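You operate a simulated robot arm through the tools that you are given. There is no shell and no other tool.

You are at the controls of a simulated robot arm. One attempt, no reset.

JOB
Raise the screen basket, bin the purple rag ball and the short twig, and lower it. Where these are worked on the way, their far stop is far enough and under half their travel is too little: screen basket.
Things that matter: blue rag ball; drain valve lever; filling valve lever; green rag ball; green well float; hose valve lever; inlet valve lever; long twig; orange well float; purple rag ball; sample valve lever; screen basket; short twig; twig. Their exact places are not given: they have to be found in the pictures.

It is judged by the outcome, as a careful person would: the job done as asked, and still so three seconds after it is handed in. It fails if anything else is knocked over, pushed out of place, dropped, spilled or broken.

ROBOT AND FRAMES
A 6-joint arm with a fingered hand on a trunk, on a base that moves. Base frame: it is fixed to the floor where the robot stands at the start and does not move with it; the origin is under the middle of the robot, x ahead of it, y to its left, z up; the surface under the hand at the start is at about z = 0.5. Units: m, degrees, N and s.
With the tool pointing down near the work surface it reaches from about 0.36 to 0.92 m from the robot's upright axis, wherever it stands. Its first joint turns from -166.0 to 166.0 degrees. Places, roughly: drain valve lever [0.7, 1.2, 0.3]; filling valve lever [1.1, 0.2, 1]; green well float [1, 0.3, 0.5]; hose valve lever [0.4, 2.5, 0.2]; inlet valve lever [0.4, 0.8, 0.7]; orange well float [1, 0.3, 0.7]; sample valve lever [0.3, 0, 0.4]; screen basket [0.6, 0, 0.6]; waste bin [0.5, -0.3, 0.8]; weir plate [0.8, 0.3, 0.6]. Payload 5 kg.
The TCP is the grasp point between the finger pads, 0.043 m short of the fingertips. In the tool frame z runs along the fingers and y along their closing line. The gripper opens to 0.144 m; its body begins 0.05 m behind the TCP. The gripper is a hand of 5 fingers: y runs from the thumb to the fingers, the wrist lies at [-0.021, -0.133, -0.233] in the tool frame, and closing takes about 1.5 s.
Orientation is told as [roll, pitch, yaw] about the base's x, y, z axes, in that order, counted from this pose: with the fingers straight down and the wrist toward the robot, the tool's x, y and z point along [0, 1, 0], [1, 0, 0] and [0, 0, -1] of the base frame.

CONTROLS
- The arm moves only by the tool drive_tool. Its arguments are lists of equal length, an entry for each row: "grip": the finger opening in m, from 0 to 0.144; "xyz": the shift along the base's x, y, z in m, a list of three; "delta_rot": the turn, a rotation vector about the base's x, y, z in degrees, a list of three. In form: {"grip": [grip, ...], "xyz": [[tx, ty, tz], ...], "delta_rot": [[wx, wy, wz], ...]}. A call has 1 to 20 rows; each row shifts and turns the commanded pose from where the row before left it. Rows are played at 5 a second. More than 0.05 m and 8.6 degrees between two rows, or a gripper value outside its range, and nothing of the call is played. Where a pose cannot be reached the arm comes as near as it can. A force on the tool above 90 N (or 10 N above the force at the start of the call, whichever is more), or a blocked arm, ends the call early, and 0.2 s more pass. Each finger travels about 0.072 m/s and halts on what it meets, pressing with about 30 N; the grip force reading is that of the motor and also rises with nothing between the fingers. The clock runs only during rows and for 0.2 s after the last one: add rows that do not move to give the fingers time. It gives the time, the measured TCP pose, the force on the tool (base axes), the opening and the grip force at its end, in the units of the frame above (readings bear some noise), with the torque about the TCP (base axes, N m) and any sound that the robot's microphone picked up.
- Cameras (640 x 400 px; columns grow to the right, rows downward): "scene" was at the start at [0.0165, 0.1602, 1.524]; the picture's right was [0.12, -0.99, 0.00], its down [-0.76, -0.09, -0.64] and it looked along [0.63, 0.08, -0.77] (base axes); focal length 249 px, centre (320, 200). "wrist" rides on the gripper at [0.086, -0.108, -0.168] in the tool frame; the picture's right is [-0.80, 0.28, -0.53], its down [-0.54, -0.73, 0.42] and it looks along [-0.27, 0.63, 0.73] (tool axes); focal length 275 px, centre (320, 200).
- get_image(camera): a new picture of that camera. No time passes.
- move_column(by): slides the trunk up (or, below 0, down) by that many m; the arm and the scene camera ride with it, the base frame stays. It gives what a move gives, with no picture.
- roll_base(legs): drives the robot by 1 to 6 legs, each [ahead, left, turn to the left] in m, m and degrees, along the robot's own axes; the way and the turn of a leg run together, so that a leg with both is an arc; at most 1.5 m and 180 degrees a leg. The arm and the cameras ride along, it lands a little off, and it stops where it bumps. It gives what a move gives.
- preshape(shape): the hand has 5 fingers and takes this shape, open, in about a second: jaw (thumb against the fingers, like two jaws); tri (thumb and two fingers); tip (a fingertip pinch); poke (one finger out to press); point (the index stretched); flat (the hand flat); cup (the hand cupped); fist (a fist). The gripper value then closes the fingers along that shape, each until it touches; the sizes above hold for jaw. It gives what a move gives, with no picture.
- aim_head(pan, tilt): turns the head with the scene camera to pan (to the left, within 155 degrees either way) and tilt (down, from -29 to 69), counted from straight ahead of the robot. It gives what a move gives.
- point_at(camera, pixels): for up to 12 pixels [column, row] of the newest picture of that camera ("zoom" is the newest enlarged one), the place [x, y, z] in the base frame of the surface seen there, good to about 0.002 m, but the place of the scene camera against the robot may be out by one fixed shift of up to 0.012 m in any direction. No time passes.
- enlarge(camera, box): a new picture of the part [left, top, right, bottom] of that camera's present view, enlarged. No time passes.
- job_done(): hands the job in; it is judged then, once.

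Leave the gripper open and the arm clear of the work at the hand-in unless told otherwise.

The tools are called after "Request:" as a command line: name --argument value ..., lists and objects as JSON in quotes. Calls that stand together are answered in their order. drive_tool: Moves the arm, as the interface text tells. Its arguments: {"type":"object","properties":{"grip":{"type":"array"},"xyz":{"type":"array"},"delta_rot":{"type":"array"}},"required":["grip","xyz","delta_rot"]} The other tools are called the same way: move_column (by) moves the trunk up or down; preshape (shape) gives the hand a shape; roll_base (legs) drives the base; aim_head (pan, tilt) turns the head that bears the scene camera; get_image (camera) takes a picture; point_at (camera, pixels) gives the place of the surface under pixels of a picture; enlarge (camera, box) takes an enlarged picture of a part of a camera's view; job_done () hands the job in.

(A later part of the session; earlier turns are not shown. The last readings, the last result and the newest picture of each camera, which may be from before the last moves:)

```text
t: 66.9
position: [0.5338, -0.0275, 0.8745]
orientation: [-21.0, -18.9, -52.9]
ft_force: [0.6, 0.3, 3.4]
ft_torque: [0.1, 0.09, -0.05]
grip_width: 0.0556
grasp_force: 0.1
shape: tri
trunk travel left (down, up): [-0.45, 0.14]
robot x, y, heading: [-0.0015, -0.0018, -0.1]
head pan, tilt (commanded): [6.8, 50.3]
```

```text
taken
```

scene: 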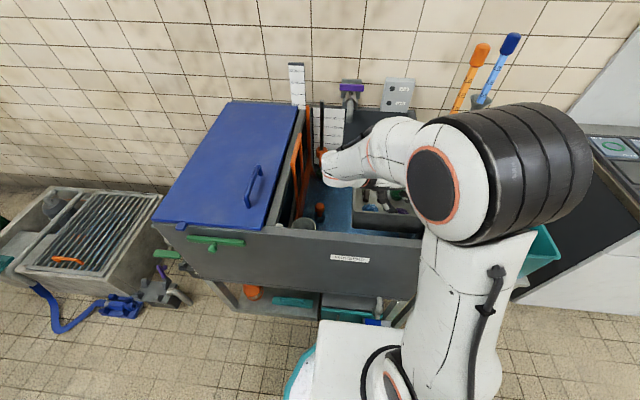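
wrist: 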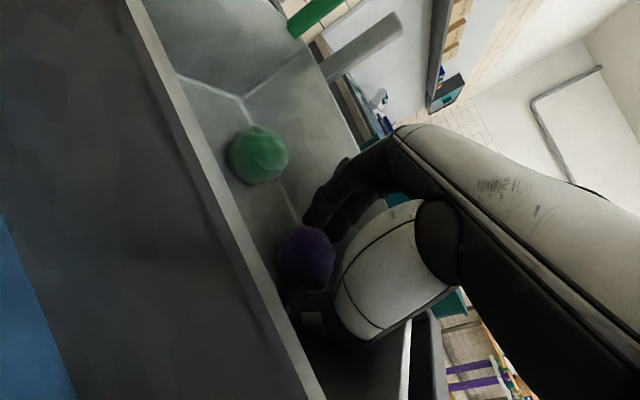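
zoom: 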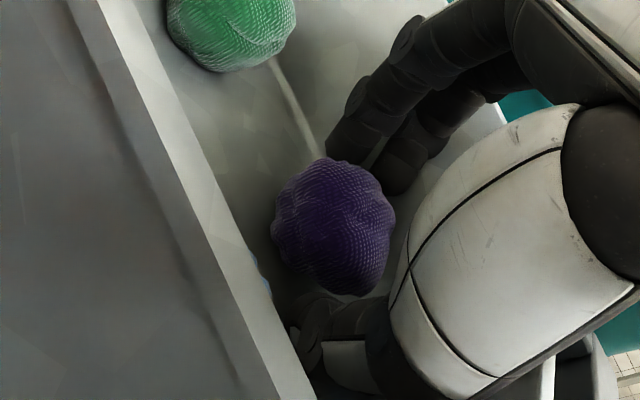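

There's a 3.4 N contact. I'll check how far the basket moved and where the fingers are.

Request:
point_at --camera "wrist" --pixels '[[165, 80], [200, 160], [245, 255], [275, 320], [320, 75], [305, 255], [288, 255], [322, 250], [306, 232], [320, 215], [345, 215], [295, 300]]'

Request:
get_image --camera "scene"

```text
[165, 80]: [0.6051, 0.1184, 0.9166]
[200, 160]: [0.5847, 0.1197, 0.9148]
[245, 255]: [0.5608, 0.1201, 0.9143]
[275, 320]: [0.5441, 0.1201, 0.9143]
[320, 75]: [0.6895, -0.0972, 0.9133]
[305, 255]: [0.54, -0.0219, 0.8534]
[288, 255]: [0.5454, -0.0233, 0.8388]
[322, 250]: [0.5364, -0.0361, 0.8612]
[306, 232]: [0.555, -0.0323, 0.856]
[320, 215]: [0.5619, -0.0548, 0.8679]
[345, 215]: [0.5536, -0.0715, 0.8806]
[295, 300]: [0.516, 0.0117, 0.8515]
```

```text
taken
```

scene: 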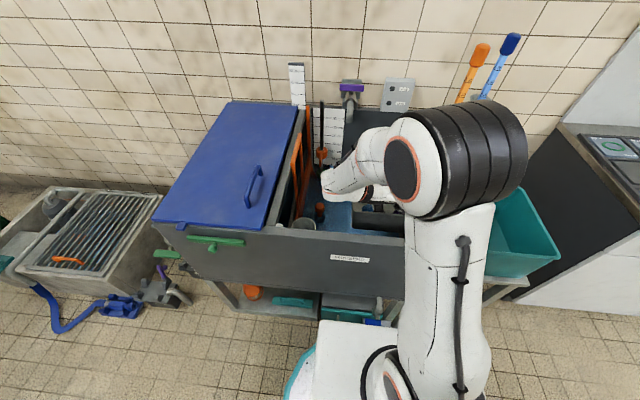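

The basket sank only 3 mm (rim 0.9145) and the ball lies between thumb and fingers. Closing slowly now.

Request:
drive_tool --grip '[0.05, 0.045, 0.04, 0.035, 0.03, 0.025, 0.02, 0.015, 0.01, 0.01]' --xyz '[[0, 0, 0], [0, 0, 0], [0, 0, 0], [0, 0, 0], [0, 0, 0], [0, 0, 0], [0, 0, 0], [0, 0, 0], [0, 0, 0], [0, 0, 0]]' --delta_rot '[[0, 0, 0], [0, 0, 0], [0, 0, 0], [0, 0, 0], [0, 0, 0], [0, 0, 0], [0, 0, 0], [0, 0, 0], [0, 0, 0], [0, 0, 0]]'

Request:
get_image --camera "wrist"

Request:
enlarge --camera "wrist" --box '[230, 150, 370, 340]'

```text
t: 69.1
position: [0.5344, -0.0269, 0.8744]
orientation: [-21.2, -18.7, -52.9]
ft_force: [-0.2, -0.1, 0.3]
ft_torque: [-0.03, -0.02, -0.01]
grip_width: 0.0431
grasp_force: 30.3
shape: tri
trunk travel left (down, up): [-0.45, 0.14]
robot x, y, heading: [0.0027, 0.0012, -0.1]
head pan, tilt (commanded): [6.8, 50.3]
```

```text
taken
```

wrist: 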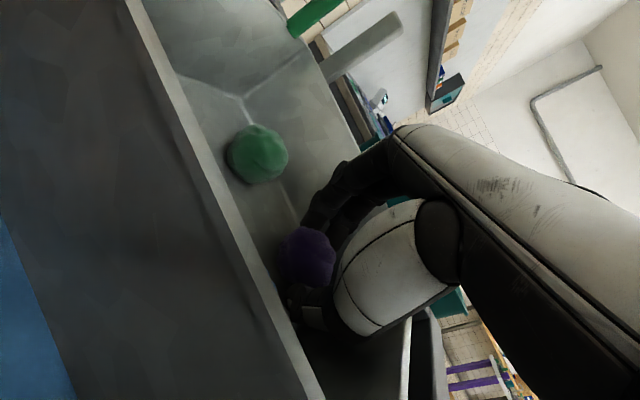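

```text
2.11 times, centred on (300, 245) of wrist
```

zoom: 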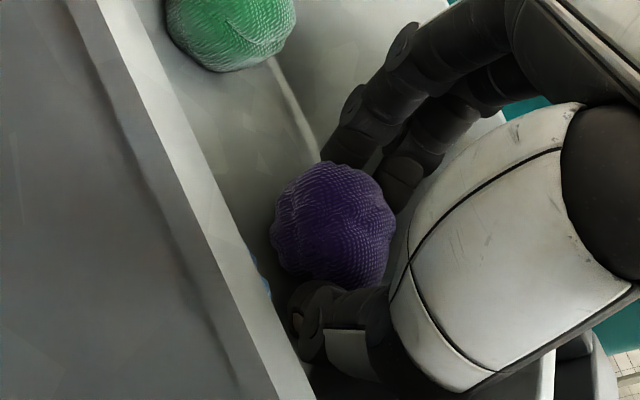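

Gripped: opening 0.043 at 30 N, and the contact force on the arm is gone. I'll lift straight up slowly and look.

Request:
drive_tool --grip '[0.01, 0.01, 0.01, 0.01, 0.01, 0.01]' --xyz '[[0, 0, 0.005], [0, 0.001, 0.01], [0, 0.001, 0.01], [0, 0, 0.015], [0, 0, 0.02], [0, 0, 0]]' --delta_rot '[[0, 0, 0], [0, 0, 0], [0, 0, 0], [0, 0, 0], [0, 0, 0], [0, 0, 0]]'

Request:
get_image --camera "wrist"

Request:
point_at --camera "wrist" --pixels '[[300, 255], [255, 180], [300, 110]]'

```text
t: 70.5
position: [0.5334, -0.0242, 0.9347]
orientation: [-21.0, -18.7, -52.8]
ft_force: [-0.6, 1.1, -1.1]
ft_torque: [0.06, -0.03, -0.03]
grip_width: 0.043
grasp_force: 30.5
shape: tri
trunk travel left (down, up): [-0.45, 0.14]
robot x, y, heading: [0.0009, -0.0045, 0.1]
head pan, tilt (commanded): [6.8, 50.3]
```

```text
taken
```

wrist: 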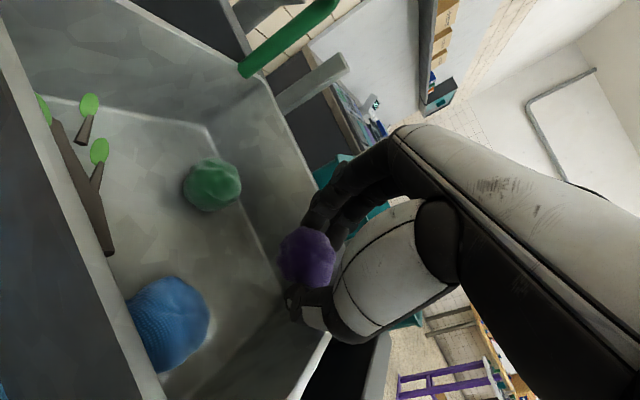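

```text
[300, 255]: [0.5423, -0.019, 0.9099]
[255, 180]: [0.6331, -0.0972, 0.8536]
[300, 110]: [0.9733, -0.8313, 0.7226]
```

The purple ball is held and clear of the basket. I'll lift to z ≈ 1.135, well above rods and rim.

Request:
drive_tool --grip '[0.01, 0.01, 0.01, 0.01, 0.01, 0.01]' --xyz '[[0, 0, 0.03], [0, 0, 0.04], [0, 0, 0.045], [0, 0, 0.045], [0, 0, 0.04], [0, 0, 0]]' --delta_rot '[[0, 0, 0], [0, 0, 0], [0, 0, 0], [0, 0, 0], [0, 0, 0], [0, 0, 0]]'

Request:
get_image --camera "wrist"

Request:
get_image --camera "scene"

```text
t: 71.9
position: [0.5352, -0.026, 1.1316]
orientation: [-21.2, -18.7, -52.8]
ft_force: [0.2, -0.4, -0.2]
ft_torque: [0.05, -0.01, -0.03]
grip_width: 0.0428
grasp_force: 30.0
shape: tri
trunk travel left (down, up): [-0.45, 0.14]
robot x, y, heading: [-0.0041, 0.0008, -0.3]
head pan, tilt (commanded): [6.8, 50.3]
```

```text
taken
```

wrist: 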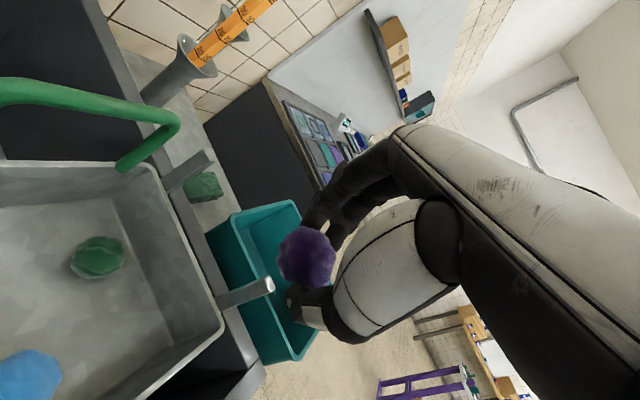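

```text
taken
```

scene: 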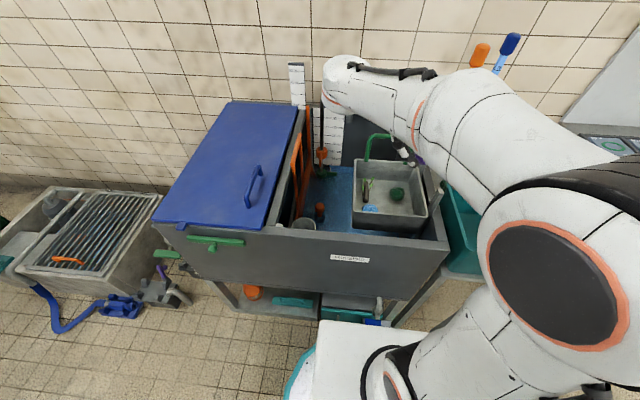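

The ball is firmly held. Now I'll carry it over the bin centre (about 0.507, -0.30) while turning the hand back to the upright yaw 0 pose.

Request:
drive_tool --grip '[0.01, 0.01, 0.01, 0.01, 0.01, 0.01, 0.01, 0.01, 0.01, 0.01, 0.01, 0.01, 0.01, 0.01, 0.01]' --xyz '[[-0.002, -0.0195, 0], [-0.002, -0.0195, 0], [-0.002, -0.0195, 0], [-0.002, -0.0195, 0], [-0.002, -0.0195, 0], [-0.002, -0.0195, 0], [-0.002, -0.0195, 0], [-0.002, -0.0195, 0], [-0.002, -0.0195, 0], [-0.002, -0.0195, 0], [-0.002, -0.0195, 0], [-0.002, -0.0195, 0], [-0.002, -0.0195, 0], [-0.001, -0.0195, 0], [0, 0, 0]]' --delta_rot '[[5.43, 3.13, -2.28], [5.43, 3.13, -2.28], [5.43, 3.13, -2.28], [3.33, -5.77, 0], [3.33, -5.77, 0], [3.33, -5.77, 0], [0, 0, 7.5], [0, 0, 7.5], [0, 0, 7.5], [0, 0, 7.5], [0, 0, 7.5], [0, 0, 7.5], [0, 0, 7.5], [0, 0, 7.5], [0, 0, 0]]'

Request:
get_image --camera "wrist"

Request:
get_image --camera "scene"

```text
t: 75.1
position: [0.5089, -0.2966, 1.135]
orientation: [0.0, 0.0, 0.0]
ft_force: [0.1, -0.5, -0.6]
ft_torque: [0.03, 0.03, 0.03]
grip_width: 0.0427
grasp_force: 29.9
shape: tri
trunk travel left (down, up): [-0.45, 0.14]
robot x, y, heading: [-0.0008, -0.002, -0.0]
head pan, tilt (commanded): [6.8, 50.3]
```

```text
taken
```

wrist: 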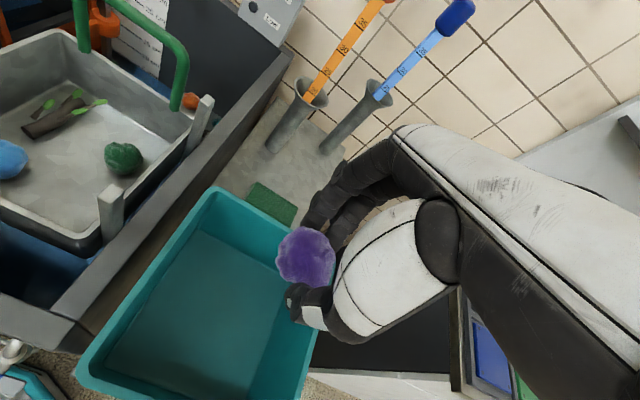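

```text
taken
```

scene: 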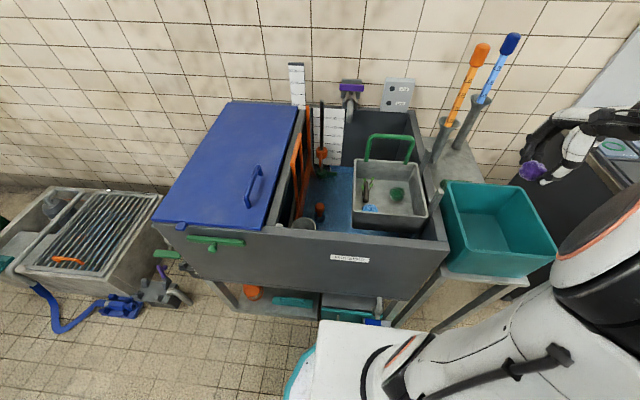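

I'll check the bin rim with the wrist camera to confirm I'm centred.

Request:
point_at --camera "wrist" --pixels '[[215, 192], [95, 370], [150, 290], [305, 345], [200, 320], [305, 257], [345, 200], [240, 215]]'

```text
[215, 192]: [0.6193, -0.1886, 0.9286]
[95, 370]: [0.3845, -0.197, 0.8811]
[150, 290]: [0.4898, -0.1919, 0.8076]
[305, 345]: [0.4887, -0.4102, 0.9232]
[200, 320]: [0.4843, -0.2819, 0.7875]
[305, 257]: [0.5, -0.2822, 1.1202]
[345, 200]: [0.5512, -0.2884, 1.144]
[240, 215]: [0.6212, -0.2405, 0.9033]
```

I'm centred over the bin. I'll lower the ball into it to z ≈ 0.91.

Request:
drive_tool --grip '[0.01, 0.01, 0.01, 0.01, 0.01, 0.01, 0.01]' --xyz '[[0, -0.002, -0.04], [0, -0.001, -0.04], [0, 0, -0.04], [0, 0, -0.04], [0, 0, -0.04], [0, 0, -0.03], [0, 0, 0]]' --delta_rot '[[0, 0, 0], [0, 0, 0], [0, 0, 0], [0, 0, 0], [0, 0, 0], [0, 0, 0], [0, 0, 0]]'

Request:
get_image --camera "wrist"

Request:
get_image --camera "scene"

```text
t: 76.7
position: [0.5091, -0.298, 0.9011]
orientation: [0.0, 0.0, -0.1]
ft_force: [0.1, 0.2, -0.6]
ft_torque: [-0.02, -0.03, -0.04]
grip_width: 0.0429
grasp_force: 30.0
shape: tri
trunk travel left (down, up): [-0.45, 0.14]
robot x, y, heading: [0.002, 0.0012, 0.0]
head pan, tilt (commanded): [6.8, 50.3]
```

```text
taken
```

wrist: 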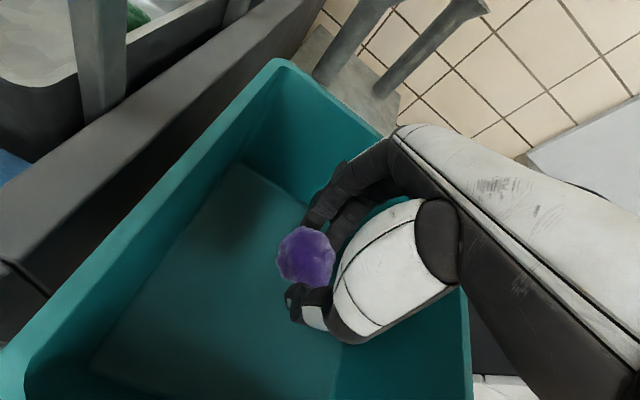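

```text
taken
```

scene: 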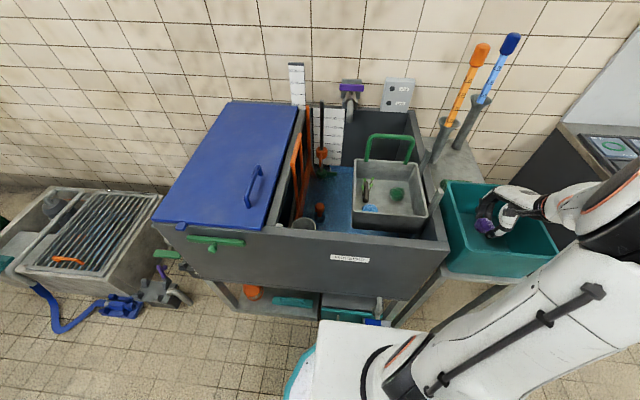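

The ball is well inside the bin, below the rim. I'll open to 0.1 to release it, then rise.

Request:
drive_tool --grip '[0.04, 0.05, 0.06, 0.07, 0.08, 0.1, 0.1]' --xyz '[[0, 0, 0], [0, 0, 0], [0, 0, 0], [0, 0, 0], [0, 0, 0], [0, 0, 0], [0, 0, 0]]' --delta_rot '[[0, 0, 0], [0, 0, 0], [0, 0, 0], [0, 0, 0], [0, 0, 0], [0, 0, 0], [0, 0, 0]]'

Request:
get_image --camera "wrist"

```text
t: 78.3
position: [0.5076, -0.297, 0.901]
orientation: [-0.1, 0.0, 0.1]
ft_force: [0.5, -0.4, -0.8]
ft_torque: [0.0, 0.02, -0.01]
grip_width: 0.0993
grasp_force: 0.0
shape: tri
trunk travel left (down, up): [-0.45, 0.14]
robot x, y, heading: [0.0003, -0.0006, -0.2]
head pan, tilt (commanded): [6.8, 50.3]
```

```text
taken
```

wrist: 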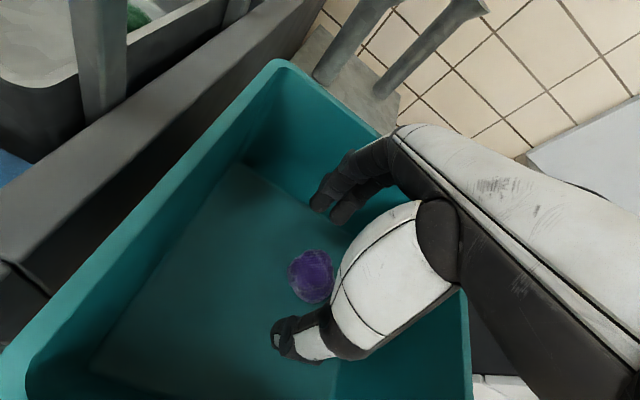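

The purple ball lies in the bin. I'll rise, switch to jaw, and go back above the handle to push the basket fully up again before working on the twig.

Request:
drive_tool --grip '[0.1, 0.1, 0.1, 0.1, 0.1, 0.1, 0.1]' --xyz '[[0, 0, 0.04], [0, 0, 0.045], [0, 0, 0.045], [0, 0, 0.045], [0, 0, 0.045], [0, 0, 0.04], [0, 0, 0]]' --delta_rot '[[0, 0, 0], [0, 0, 0], [0, 0, 0], [0, 0, 0], [0, 0, 0], [0, 0, 0], [0, 0, 0]]'

Request:
preshape --shape "jaw"

Request:
drive_tool --grip '[0.144, 0.144, 0.144, 0.144, 0.144, 0.144, 0.144, 0.144, 0.144, 0.144]' --xyz '[[0.02, 0.035, 0], [0.02, 0.035, 0], [0.02, 0.035, 0], [0.02, 0.035, 0], [0.025, 0.035, 0], [0.025, 0.035, 0], [0.025, 0.035, 0], [0.025, 0.035, 0], [0.03, 0.038, 0], [0, 0, 0]]' --delta_rot '[[0, 0, 0], [0, 0, 0], [0, 0, 0], [0, 0, 0], [0, 0, 0], [0, 0, 0], [0, 0, 0], [0, 0, 0], [0, 0, 0], [0, 0, 0]]'

Request:
get_image --camera "wrist"

Request:
get_image --camera "scene"

```text
t: 79.9
position: [0.5068, -0.3001, 1.1623]
orientation: [0.0, -0.1, -0.1]
ft_force: [0.8, 0.3, -0.5]
ft_torque: [0.0, 0.01, -0.02]
grip_width: 0.0995
grasp_force: 0.0
shape: tri
trunk travel left (down, up): [-0.45, 0.14]
robot x, y, heading: [0.0015, -0.0014, -0.1]
head pan, tilt (commanded): [6.8, 50.3]
```

```text
t: 80.8
position: [0.5072, -0.3004, 1.1629]
orientation: [0.1, 0.0, 0.0]
ft_force: [-0.2, 0.3, 0.1]
ft_torque: [0.02, -0.02, 0.0]
grip_width: 0.1437
grasp_force: 0.1
shape: jaw
trunk travel left (down, up): [-0.45, 0.14]
robot x, y, heading: [0.0049, 0.0004, -0.1]
head pan, tilt (commanded): [6.8, 50.3]
```

```text
t: 83.0
position: [0.7164, 0.0165, 1.164]
orientation: [0.1, 0.0, 0.0]
ft_force: [0.4, 0.9, 0.2]
ft_torque: [-0.03, -0.01, -0.03]
grip_width: 0.144
grasp_force: 0.1
shape: jaw
trunk travel left (down, up): [-0.45, 0.14]
robot x, y, heading: [-0.0002, -0.0005, 0.1]
head pan, tilt (commanded): [6.8, 50.3]
```

```text
taken
```

wrist: 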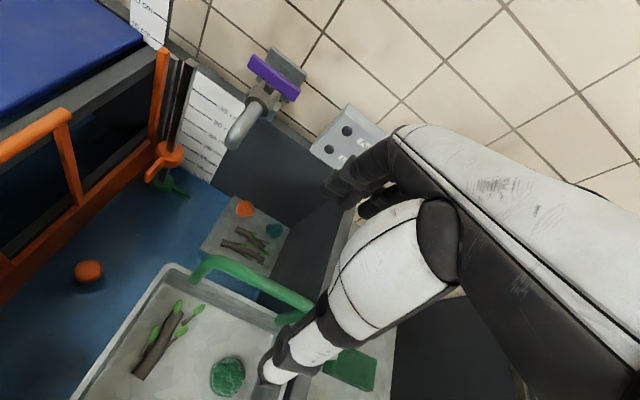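

```text
taken
```

scene: 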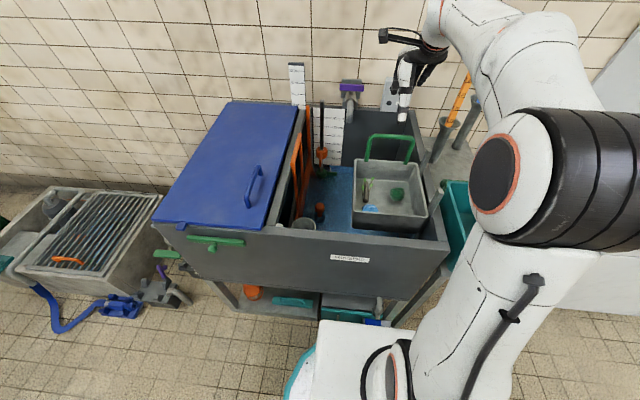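

I'll measure the handle's current place.

Request:
point_at --camera "wrist" --pixels '[[215, 260], [240, 268], [265, 280], [290, 293], [170, 270], [275, 318]]'

```text
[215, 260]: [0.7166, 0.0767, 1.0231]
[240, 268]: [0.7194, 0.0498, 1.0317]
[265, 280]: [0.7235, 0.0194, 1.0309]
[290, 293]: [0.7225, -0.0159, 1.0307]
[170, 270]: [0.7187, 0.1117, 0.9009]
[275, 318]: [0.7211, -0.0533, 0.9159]
```

The handle bar is at x ≈ 0.721, top z ≈ 1.031. I'll move 0.003 forward, go down to z ≈ 1.023, and close on it.

Request:
drive_tool --grip '[0.144, 0.144, 0.144, 0.144, 0.144]' --xyz '[[0.003, 0.003, -0.03], [0, 0, -0.04], [0, 0, -0.04], [0, 0, -0.029], [0, 0, 0]]' --delta_rot '[[0, 0, 0], [0, 0, 0], [0, 0, 0], [0, 0, 0], [0, 0, 0]]'

Request:
drive_tool --grip '[0.11, 0.08, 0.05, 0.02, 0.0, 0.0, 0.0, 0.0, 0.0, 0.0]' --xyz '[[0, 0, 0], [0, 0, 0], [0, 0, 0], [0, 0, 0], [0, 0, 0], [0, 0, 0], [0, 0, 0], [0, 0, 0], [0, 0, 0], [0, 0, 0]]' --delta_rot '[[0, 0, 0], [0, 0, 0], [0, 0, 0], [0, 0, 0], [0, 0, 0], [0, 0, 0], [0, 0, 0], [0, 0, 0], [0, 0, 0], [0, 0, 0]]'

Request:
get_image --camera "wrist"

```text
t: 84.2
position: [0.7198, 0.019, 1.0248]
orientation: [-0.1, 0.1, 0.0]
ft_force: [1.0, -0.2, -0.6]
ft_torque: [-0.03, 0.0, 0.02]
grip_width: 0.1438
grasp_force: 0.0
shape: jaw
trunk travel left (down, up): [-0.45, 0.14]
robot x, y, heading: [-0.0007, 0.0045, 0.0]
head pan, tilt (commanded): [6.8, 50.3]
```

```text
t: 86.4
position: [0.7186, 0.0212, 1.0244]
orientation: [-0.1, 0.0, 0.0]
ft_force: [-0.9, 0.8, -1.9]
ft_torque: [-0.01, -0.04, 0.09]
grip_width: 0.0
grasp_force: 29.7
shape: jaw
trunk travel left (down, up): [-0.45, 0.14]
robot x, y, heading: [0.0014, 0.0006, -0.0]
head pan, tilt (commanded): [6.8, 50.3]
```

```text
taken
```

wrist: 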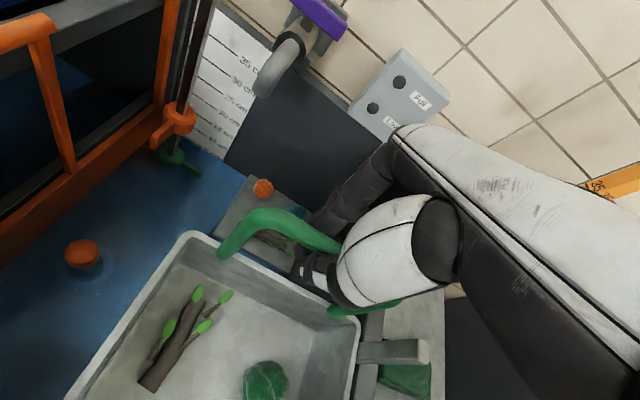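

The handle is caged again. Lifting gently about 0.066 to just below the top stop.

Request:
drive_tool --grip '[0.0, 0.0, 0.0, 0.0, 0.0, 0.0, 0.0, 0.0]' --xyz '[[0, 0, 0.01], [0, 0, 0.01], [0, 0, 0.01], [0, 0, 0.01], [0, 0, 0.01], [0, 0, 0.01], [0, 0, 0.007], [0, 0, 0]]' --delta_rot '[[0, 0, 0], [0, 0, 0], [0, 0, 0], [0, 0, 0], [0, 0, 0], [0, 0, 0], [0, 0, 0], [0, 0, 0]]'

Request:
get_image --camera "wrist"

Request:
point_at --camera "wrist" --pixels '[[215, 245], [150, 300], [240, 225], [100, 370]]'

```text
t: 88.2
position: [0.7192, 0.0212, 1.0905]
orientation: [0.0, 0.1, -0.1]
ft_force: [-5.5, -2.2, -9.3]
ft_torque: [0.08, -0.01, 0.09]
grip_width: 0.0
grasp_force: 30.0
shape: jaw
trunk travel left (down, up): [-0.45, 0.14]
robot x, y, heading: [0.0006, -0.0024, 0.2]
head pan, tilt (commanded): [6.8, 50.3]
```

```text
taken
```

wrist: 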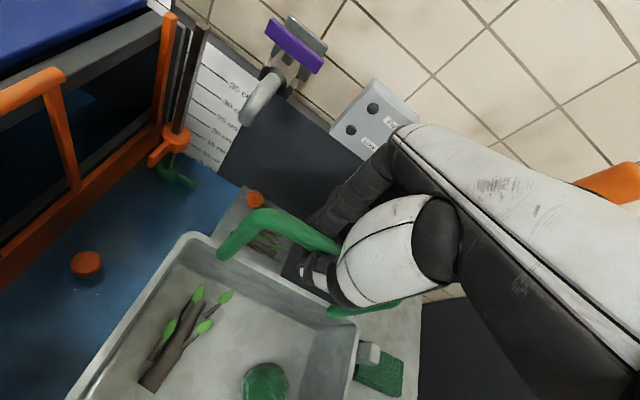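

```text
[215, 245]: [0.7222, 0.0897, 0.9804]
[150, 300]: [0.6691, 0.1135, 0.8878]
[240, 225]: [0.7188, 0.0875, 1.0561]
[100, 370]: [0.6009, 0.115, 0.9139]
```

The rim is back at 0.980, the top stop. I'll ease down 0.002 and open the hand gradually, then rise.

Request:
drive_tool --grip '[0.0, 0.0, 0.01, 0.02, 0.03, 0.06, 0.09, 0.12, 0.144, 0.144, 0.144]' --xyz '[[0, 0, -0.002], [0, 0, 0], [0, 0, 0], [0, 0, 0], [0, 0, 0], [0, 0, 0], [0, 0, 0], [0, 0, 0], [0, 0, 0], [0, 0, 0], [0, 0, 0]]' --delta_rot '[[0, 0, 0], [0, 0, 0], [0, 0, 0], [0, 0, 0], [0, 0, 0], [0, 0, 0], [0, 0, 0], [0, 0, 0], [0, 0, 0], [0, 0, 0], [0, 0, 0]]'

Request:
drive_tool --grip '[0.144, 0.144, 0.144, 0.144, 0.144, 0.144]' --xyz '[[0, 0, 0.02], [0, 0, 0.03], [0, 0, 0.04], [0, 0, 0.04], [0, 0, 0.02], [0, 0, 0]]' --delta_rot '[[0, 0, 0], [0, 0, 0], [0, 0, 0], [0, 0, 0], [0, 0, 0], [0, 0, 0]]'

Request:
get_image --camera "wrist"

Request:
point_at --camera "wrist" --pixels '[[240, 275], [160, 285], [130, 345]]'

```text
t: 90.6
position: [0.7194, 0.0211, 1.09]
orientation: [0.0, 0.1, 0.0]
ft_force: [0.4, 0.5, -0.2]
ft_torque: [-0.04, 0.03, -0.02]
grip_width: 0.1435
grasp_force: 0.0
shape: jaw
trunk travel left (down, up): [-0.45, 0.14]
robot x, y, heading: [-0.0003, -0.0012, -0.0]
head pan, tilt (commanded): [6.8, 50.3]
```

```text
t: 92.0
position: [0.7215, 0.0206, 1.2401]
orientation: [0.0, 0.1, 0.0]
ft_force: [-0.3, 1.1, -0.8]
ft_torque: [0.03, 0.03, -0.01]
grip_width: 0.1437
grasp_force: 0.0
shape: jaw
trunk travel left (down, up): [-0.45, 0.14]
robot x, y, heading: [-0.0033, 0.0004, -0.0]
head pan, tilt (commanded): [6.8, 50.3]
```

```text
taken
```

wrist: 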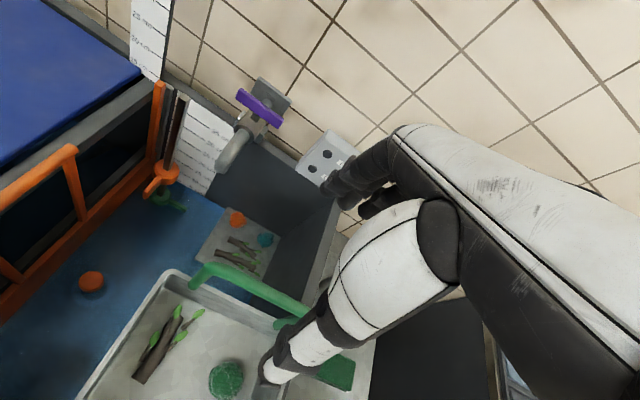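

```text
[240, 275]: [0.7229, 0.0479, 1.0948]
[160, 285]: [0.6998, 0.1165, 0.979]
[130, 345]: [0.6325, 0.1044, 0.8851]
```

The basket holds at the top (rim 0.979). Now the twig: it lies along x at y ≈ 0.07, about 0.03 from the left wall. I want a closer look from above, so I'll turn to yaw -90° with a slight roll and hover over it.

Request:
drive_tool --grip '[0.144, 0.144, 0.144, 0.144, 0.144, 0.144, 0.144, 0.144, 0.144, 0.144, 0.144, 0.144, 0.144, 0.144]' --xyz '[[-0.015, 0.003, 0], [-0.015, 0.003, 0], [-0.015, 0.003, 0], [-0.015, 0.003, 0], [-0.015, 0.003, 0], [-0.015, 0.003, 0], [-0.015, 0.003, 0], [-0.015, 0.003, 0], [-0.015, 0.003, 0], [-0.015, 0.003, 0], [-0.01, 0.003, 0], [-0.01, 0.003, -0.02], [0, 0.003, -0.02], [0, 0, -0.02]]' --delta_rot '[[0, 0, -8.2], [0, 0, -8.2], [0, 0, -8.2], [0, 0, -8.2], [0, 0, -8.2], [0, 0, -8.2], [0, 0, -8.2], [0, 0, -8.2], [0, 0, -8.2], [0, 0, -8.2], [0, 0, -8.0], [8, 0, 0], [8, 0, 0], [8, 0, 0]]'

Request:
get_image --camera "wrist"

Request:
get_image --camera "scene"

```text
t: 95.0
position: [0.5507, 0.0582, 1.1793]
orientation: [0.3, 24.1, -90.0]
ft_force: [0.2, 0.3, 0.2]
ft_torque: [-0.03, 0.02, -0.02]
grip_width: 0.1436
grasp_force: 0.1
shape: jaw
trunk travel left (down, up): [-0.45, 0.14]
robot x, y, heading: [-0.0017, -0.0001, 0.2]
head pan, tilt (commanded): [6.8, 50.3]
```

```text
taken
```

wrist: 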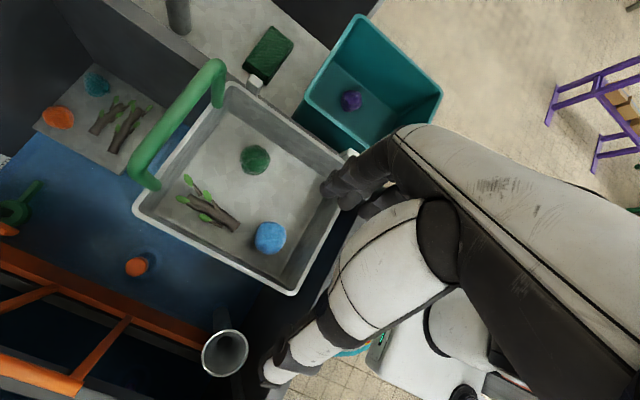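

```text
taken
```

scene: 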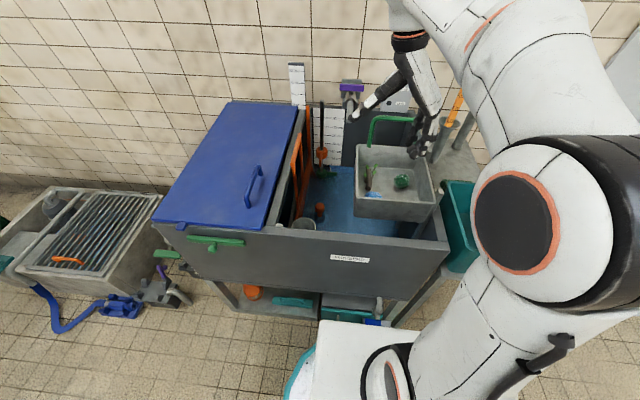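

The purple ball is visible in the bin. I'll zoom on the twig from this near-overhead view.

Request:
enlarge --camera "wrist" --box '[150, 150, 270, 260]'

Request:
point_at --camera "zoom" --pixels '[[395, 245], [280, 145], [340, 195], [325, 215], [355, 175], [210, 110], [190, 165], [290, 230], [305, 120], [400, 255], [420, 235], [180, 250]]'

```text
3.64 times, centred on (210, 205) of wrist
```

zoom: 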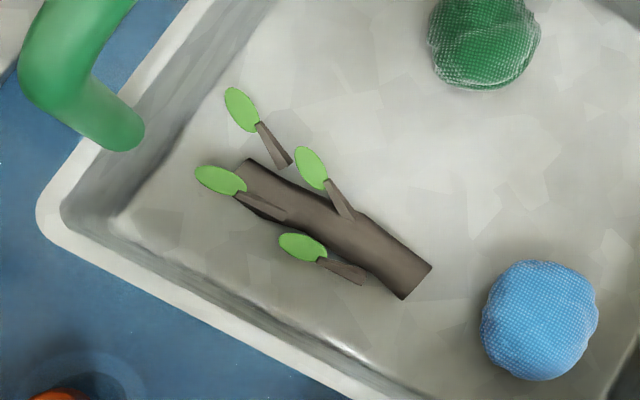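

```text
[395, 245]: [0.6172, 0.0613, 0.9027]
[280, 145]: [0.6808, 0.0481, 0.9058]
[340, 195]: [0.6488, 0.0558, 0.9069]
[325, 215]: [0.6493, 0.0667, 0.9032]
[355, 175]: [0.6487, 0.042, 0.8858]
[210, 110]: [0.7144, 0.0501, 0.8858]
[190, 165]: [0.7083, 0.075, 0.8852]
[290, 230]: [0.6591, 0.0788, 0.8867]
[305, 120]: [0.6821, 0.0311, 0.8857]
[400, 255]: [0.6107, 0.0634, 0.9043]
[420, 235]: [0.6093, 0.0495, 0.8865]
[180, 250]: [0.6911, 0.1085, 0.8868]
```

Request:
point_at --camera "zoom" --pixels '[[410, 275], [370, 248], [330, 222], [290, 195], [258, 175], [425, 268], [400, 292], [340, 245], [325, 200], [205, 180], [240, 105], [300, 245]]'

```text
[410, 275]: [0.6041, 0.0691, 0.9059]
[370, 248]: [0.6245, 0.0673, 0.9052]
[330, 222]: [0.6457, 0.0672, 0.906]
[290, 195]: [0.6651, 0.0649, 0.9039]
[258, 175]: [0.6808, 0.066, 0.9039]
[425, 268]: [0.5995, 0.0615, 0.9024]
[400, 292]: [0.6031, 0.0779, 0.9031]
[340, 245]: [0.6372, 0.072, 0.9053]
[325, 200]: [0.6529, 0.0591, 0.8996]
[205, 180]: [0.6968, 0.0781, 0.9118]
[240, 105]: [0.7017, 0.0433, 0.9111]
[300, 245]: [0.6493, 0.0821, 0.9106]
```

The trunk runs from (0.599, 0.070) to (0.685, 0.066), diameter about 0.017, with about 0.034 m to the left wall. A vertical thumb (opening ≈ 0.1) would fit in that gap. I'll set tri, yaw -90°, upright, opening 0.1, and measure the thumb and fingers.

Request:
preshape --shape "tri"

Request:
drive_tool --grip '[0.12, 0.1, 0.1, 0.1, 0.1]' --xyz '[[0.01, -0.006, 0], [0.016, -0.008, 0], [0.016, -0.008, 0], [0, 0, 0], [0, 0, 0]]' --delta_rot '[[-8, 0, 0], [-8, 0, 0], [-8, 0, 0], [0, 0, 0], [0, 0, 0]]'

Request:
get_image --camera "wrist"

Request:
enlarge --camera "scene" --box '[350, 60, 460, 170]'

```text
t: 95.9
position: [0.5496, 0.0589, 1.1808]
orientation: [0.0, 24.1, -90.0]
ft_force: [-0.2, -0.2, 0.3]
ft_torque: [-0.03, -0.02, 0.0]
grip_width: 0.1436
grasp_force: 0.1
shape: tri
trunk travel left (down, up): [-0.45, 0.14]
robot x, y, heading: [0.0049, 0.0018, -0.1]
head pan, tilt (commanded): [6.8, 50.3]
```

```text
t: 97.1
position: [0.5922, 0.0376, 1.1803]
orientation: [0.0, 0.0, -89.9]
ft_force: [-0.4, -0.1, -0.5]
ft_torque: [0.01, 0.0, -0.03]
grip_width: 0.1001
grasp_force: 0.1
shape: tri
trunk travel left (down, up): [-0.45, 0.14]
robot x, y, heading: [-0.0037, 0.0028, 0.0]
head pan, tilt (commanded): [6.8, 50.3]
```

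```text
taken
```

wrist: 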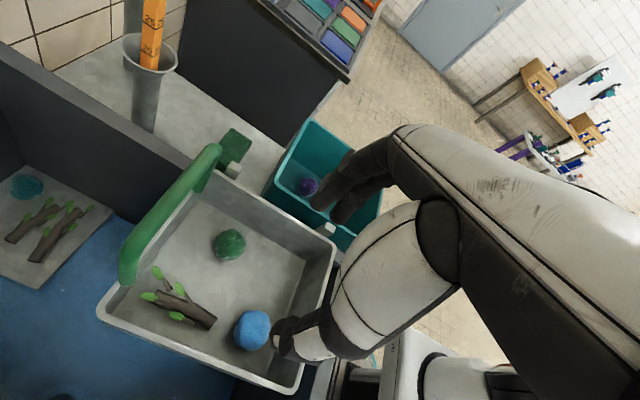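

```text
3.64 times, centred on (405, 115) of scene
```

zoom: 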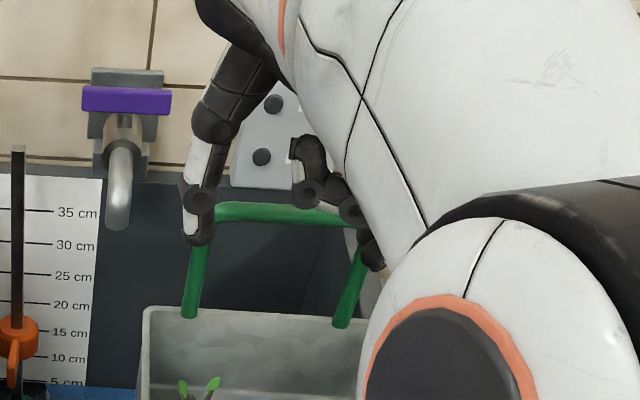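

Request:
point_at --camera "zoom" --pixels '[[200, 244], [190, 238], [186, 220], [188, 195], [192, 160], [197, 125], [205, 200], [375, 262], [350, 210], [315, 195], [300, 150], [212, 235]]'

Request:
point_at --camera "wrist" --pixels '[[318, 205], [340, 220], [325, 190], [280, 340], [300, 350], [325, 345], [230, 244], [252, 330], [195, 318], [175, 300], [310, 385]]'

```text
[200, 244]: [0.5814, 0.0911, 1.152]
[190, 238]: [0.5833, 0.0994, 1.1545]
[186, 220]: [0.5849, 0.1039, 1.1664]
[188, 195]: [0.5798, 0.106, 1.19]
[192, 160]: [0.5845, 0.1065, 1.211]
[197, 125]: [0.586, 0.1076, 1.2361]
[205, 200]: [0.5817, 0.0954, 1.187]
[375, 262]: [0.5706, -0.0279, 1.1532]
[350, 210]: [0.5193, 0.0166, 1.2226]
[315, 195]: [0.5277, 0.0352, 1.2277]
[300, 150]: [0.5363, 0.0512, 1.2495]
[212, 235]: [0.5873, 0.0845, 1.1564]
```

```text
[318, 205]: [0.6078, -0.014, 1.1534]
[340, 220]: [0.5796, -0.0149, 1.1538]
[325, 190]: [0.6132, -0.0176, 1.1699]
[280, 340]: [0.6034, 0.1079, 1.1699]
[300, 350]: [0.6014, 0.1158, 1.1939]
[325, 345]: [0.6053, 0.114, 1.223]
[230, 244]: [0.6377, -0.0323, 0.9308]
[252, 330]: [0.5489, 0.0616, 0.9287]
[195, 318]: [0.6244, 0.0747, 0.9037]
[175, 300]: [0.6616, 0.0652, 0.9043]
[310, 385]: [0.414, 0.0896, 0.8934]
```

At opening 0.1 the thumb is vertical (outer about 0.079, inner about 0.052 from TCP), so it just fits in the gap. Plan: go down at (0.592, 0.0285) with the thumb left of the twig's front end and the fingers clear in front of the green ball, then close while following the twig. First lower to z ≈ 0.985.

Request:
drive_tool --grip '[0.1, 0.1, 0.1, 0.1, 0.1, 0.1]' --xyz '[[0, -0.009, -0.03], [0, 0, -0.045], [0, 0, -0.045], [0, 0, -0.045], [0, 0, -0.03], [0, 0, 0]]' --delta_rot '[[0, 0, 0], [0, 0, 0], [0, 0, 0], [0, 0, 0], [0, 0, 0], [0, 0, 0]]'

Request:
get_image --camera "wrist"

Request:
enlarge --camera "scene" --box '[340, 100, 450, 230]'

```text
t: 98.5
position: [0.5926, 0.0292, 0.9823]
orientation: [-0.1, 0.0, -90.0]
ft_force: [0.2, 0.2, 0.2]
ft_torque: [0.0, -0.01, 0.0]
grip_width: 0.1005
grasp_force: 0.0
shape: tri
trunk travel left (down, up): [-0.45, 0.14]
robot x, y, heading: [-0.0003, -0.0028, -0.2]
head pan, tilt (commanded): [6.8, 50.3]
```

```text
taken
```

wrist: 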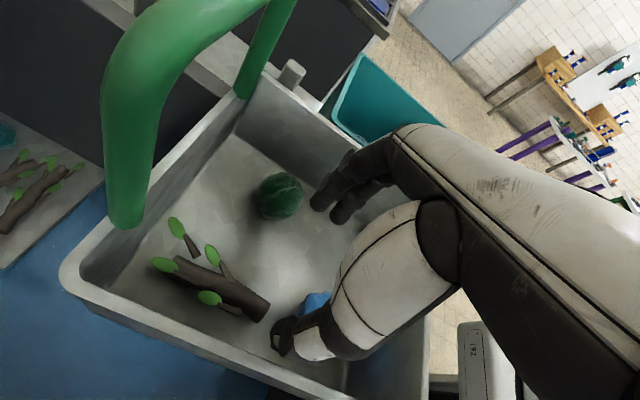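

```text
3.08 times, centred on (395, 165) of scene
```

zoom: 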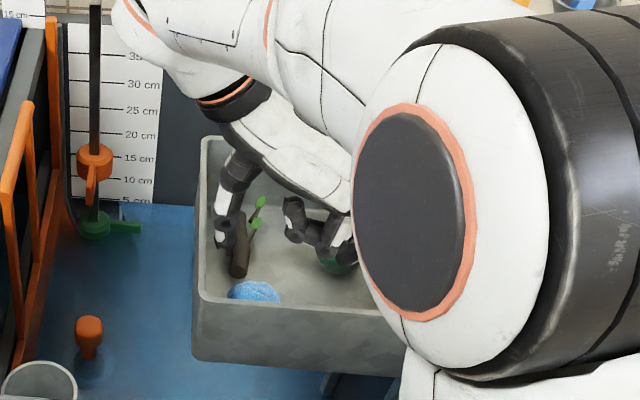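

Request:
point_at --camera "wrist" --pixels '[[282, 345], [275, 335], [300, 345], [260, 310], [250, 300], [210, 275], [265, 298], [252, 318], [280, 195], [318, 202], [340, 210], [180, 335]]'

Request:
enlarge --camera "wrist" --box '[190, 250, 340, 390]'

```text
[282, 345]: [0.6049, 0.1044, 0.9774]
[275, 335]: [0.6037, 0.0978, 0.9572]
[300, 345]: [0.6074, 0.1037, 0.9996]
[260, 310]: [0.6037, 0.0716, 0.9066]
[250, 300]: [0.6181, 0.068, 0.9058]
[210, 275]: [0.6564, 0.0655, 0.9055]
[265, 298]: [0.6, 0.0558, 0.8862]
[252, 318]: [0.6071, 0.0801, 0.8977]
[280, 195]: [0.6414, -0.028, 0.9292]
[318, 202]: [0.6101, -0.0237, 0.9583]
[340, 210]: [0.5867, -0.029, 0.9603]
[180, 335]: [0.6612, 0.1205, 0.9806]
```

```text
2.86 times, centred on (265, 320) of wrist
```

zoom: 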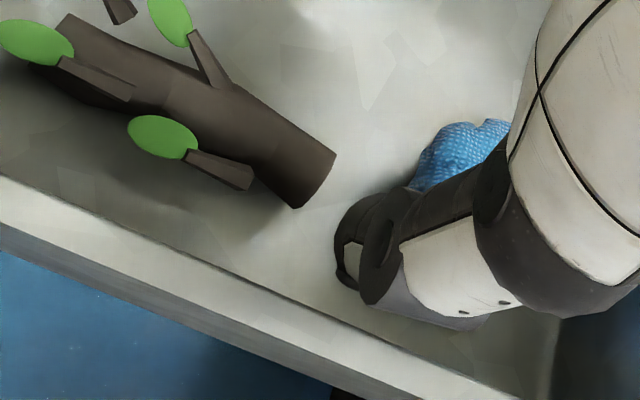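

The thumb tip is left of the twig's front end (trunk left edge y ≈ 0.080) and inside the wall, and the fingers clear the green ball by about 6 mm. I'll shift +0.003 in x and lower to z ≈ 0.945.

Request:
drive_tool --grip '[0.1, 0.1, 0.1, 0.1, 0.1]' --xyz '[[0.003, 0, -0.01], [0, 0, -0.012], [0, 0, -0.01], [0, 0, -0.008], [0, 0, 0]]' --delta_rot '[[0, 0, 0], [0, 0, 0], [0, 0, 0], [0, 0, 0], [0, 0, 0]]'

Request:
get_image --camera "wrist"

Request:
point_at --camera "wrist" --pixels '[[277, 335], [285, 345], [318, 203], [295, 190], [262, 310], [245, 300], [150, 310], [240, 355]]'

Request:
enlarge --camera "wrist" --box '[190, 230, 340, 390]'

```text
t: 99.7
position: [0.5944, 0.0302, 0.9435]
orientation: [0.2, 0.0, -90.0]
ft_force: [-0.7, 0.2, 1.5]
ft_torque: [0.11, 0.0, 0.02]
grip_width: 0.1004
grasp_force: 0.1
shape: tri
trunk travel left (down, up): [-0.45, 0.14]
robot x, y, heading: [-0.0011, 0.0001, 0.1]
head pan, tilt (commanded): [6.8, 50.3]
```

```text
taken
```

wrist: 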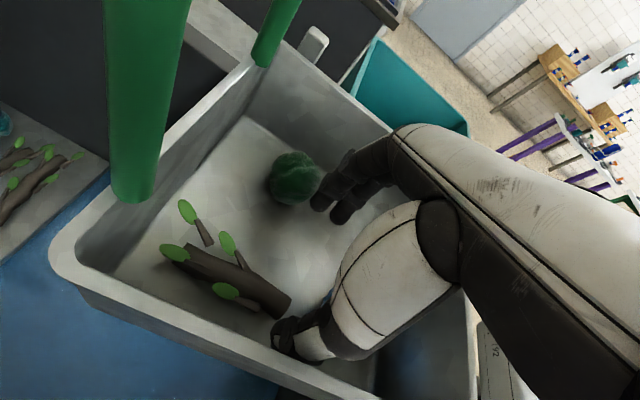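

```text
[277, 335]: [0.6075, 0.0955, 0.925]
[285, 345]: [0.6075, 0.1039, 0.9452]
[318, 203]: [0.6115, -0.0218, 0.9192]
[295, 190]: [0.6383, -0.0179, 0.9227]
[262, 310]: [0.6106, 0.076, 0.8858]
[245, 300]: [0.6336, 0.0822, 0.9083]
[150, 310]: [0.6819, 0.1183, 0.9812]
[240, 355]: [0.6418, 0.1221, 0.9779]
```

```text
2.50 times, centred on (265, 310) of wrist
```

zoom: 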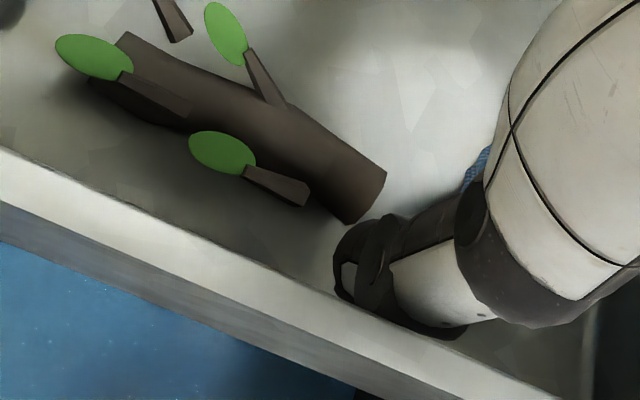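

There's a light touch on the thumb side (1.5 N), probably the left rim. I'll shift 0.002 away from the wall and go down the last 0.013.

Request:
drive_tool --grip '[0.1, 0.098, 0.096, 0.096]' --xyz '[[0, -0.002, 0.0], [0, 0, -0.006], [0, 0, -0.007], [0, 0, 0]]' --delta_rot '[[0, 0, 0], [0, 0, 0], [0, 0, 0], [0, 0, 0]]'

Request:
get_image --camera "wrist"

Request:
point_at --camera "wrist" --pixels '[[277, 335], [318, 203], [300, 185], [150, 310], [240, 355], [230, 140], [180, 240], [260, 290]]'

Request:
enlarge --camera "wrist" --box '[190, 230, 340, 390]'

```text
t: 100.7
position: [0.5955, 0.0266, 0.9314]
orientation: [0.0, 0.0, -89.9]
ft_force: [-0.2, 1.2, 3.1]
ft_torque: [0.23, 0.01, 0.0]
grip_width: 0.0974
grasp_force: 0.0
shape: tri
trunk travel left (down, up): [-0.45, 0.14]
robot x, y, heading: [-0.0011, 0.0029, -0.1]
head pan, tilt (commanded): [6.8, 50.3]
```

```text
taken
```

wrist: 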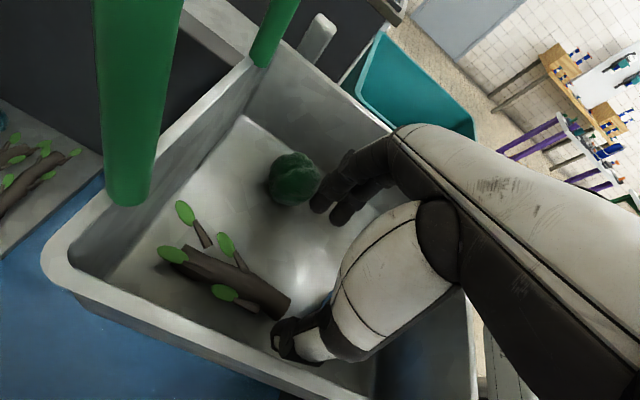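

```text
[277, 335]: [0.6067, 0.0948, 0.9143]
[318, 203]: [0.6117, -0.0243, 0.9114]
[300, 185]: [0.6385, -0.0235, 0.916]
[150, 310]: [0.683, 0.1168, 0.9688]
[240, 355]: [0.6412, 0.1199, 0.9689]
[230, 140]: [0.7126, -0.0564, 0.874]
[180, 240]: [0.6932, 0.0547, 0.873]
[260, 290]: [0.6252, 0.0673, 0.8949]
```

```text
2.50 times, centred on (265, 310) of wrist
```

zoom: 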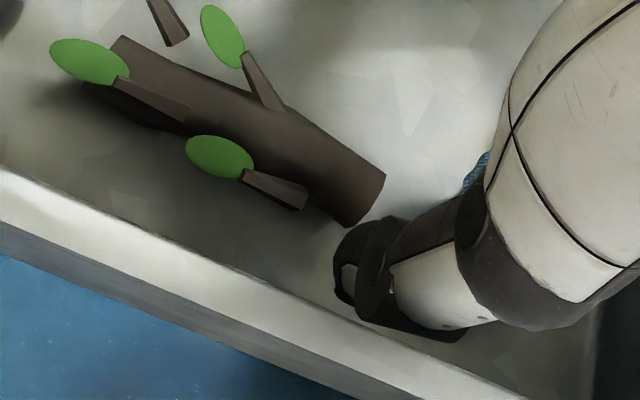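

The basket sank 0.011 because the thumb tip is resting on the upper left of the twig's end (3 N), as the force direction shows. I can use this contact to roll the twig away from the wall: move -y by 0.02 slowly (fingers stay in front of the green ball), then look.

Request:
drive_tool --grip '[0.096, 0.096, 0.096, 0.096, 0.096]' --xyz '[[0, -0.005, 0.001], [0, -0.005, 0], [0, -0.005, 0], [0, -0.005, 0], [0, 0, 0]]' --delta_rot '[[0, 0, 0], [0, 0, 0], [0, 0, 0], [0, 0, 0], [0, 0, 0]]'

Request:
get_image --camera "wrist"

Request:
enlarge --camera "wrist" --box '[150, 170, 340, 390]'

```text
t: 101.9
position: [0.5937, 0.0079, 0.933]
orientation: [0.0, 0.0, -90.0]
ft_force: [-0.8, 0.8, 0.4]
ft_torque: [0.04, 0.01, 0.0]
grip_width: 0.097
grasp_force: 0.0
shape: tri
trunk travel left (down, up): [-0.45, 0.14]
robot x, y, heading: [-0.0007, -0.0004, 0.1]
head pan, tilt (commanded): [6.8, 50.3]
```

```text
taken
```

wrist: 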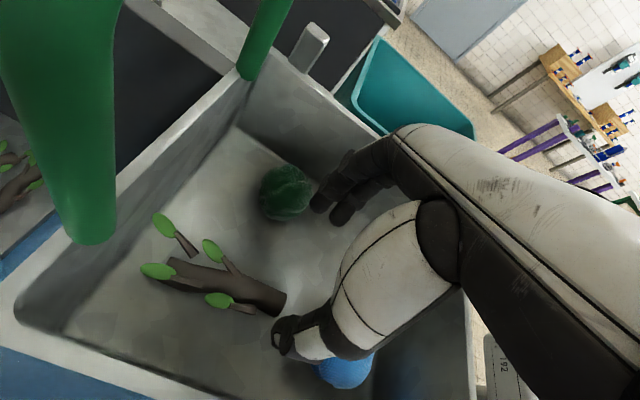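

```text
1.82 times, centred on (245, 280) of wrist
```

zoom: 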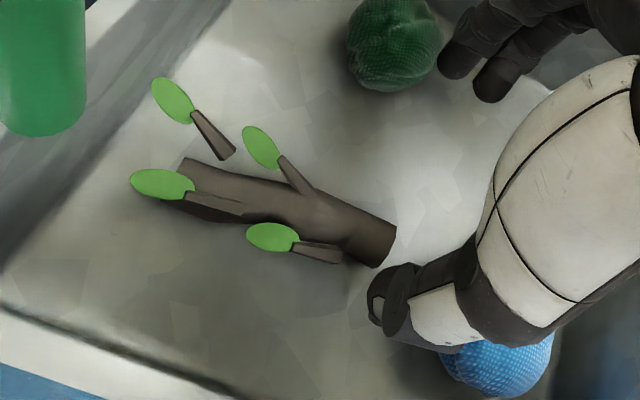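

The twig's front end swung away from the wall. I'll measure the twig, thumb and neighbours.

Request:
point_at --camera "zoom" --pixels '[[385, 240], [355, 222], [310, 210], [250, 195], [200, 180], [375, 262], [392, 225], [385, 285], [370, 300], [390, 45], [460, 55], [490, 85]]'

Request:
point_at --camera "wrist" --pixels '[[10, 310], [345, 370], [150, 150], [60, 320]]'

```text
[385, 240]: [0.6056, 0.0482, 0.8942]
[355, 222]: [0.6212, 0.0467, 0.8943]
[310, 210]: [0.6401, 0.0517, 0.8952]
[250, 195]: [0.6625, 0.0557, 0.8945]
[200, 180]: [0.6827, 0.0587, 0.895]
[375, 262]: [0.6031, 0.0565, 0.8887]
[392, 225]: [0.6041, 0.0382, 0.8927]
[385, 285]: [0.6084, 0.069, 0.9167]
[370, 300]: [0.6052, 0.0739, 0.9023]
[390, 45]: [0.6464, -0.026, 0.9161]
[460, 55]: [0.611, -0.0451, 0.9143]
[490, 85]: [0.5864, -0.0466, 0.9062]
```

```text
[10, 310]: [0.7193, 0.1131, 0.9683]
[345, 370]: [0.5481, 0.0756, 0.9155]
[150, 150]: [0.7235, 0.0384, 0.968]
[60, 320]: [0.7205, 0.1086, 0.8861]
```

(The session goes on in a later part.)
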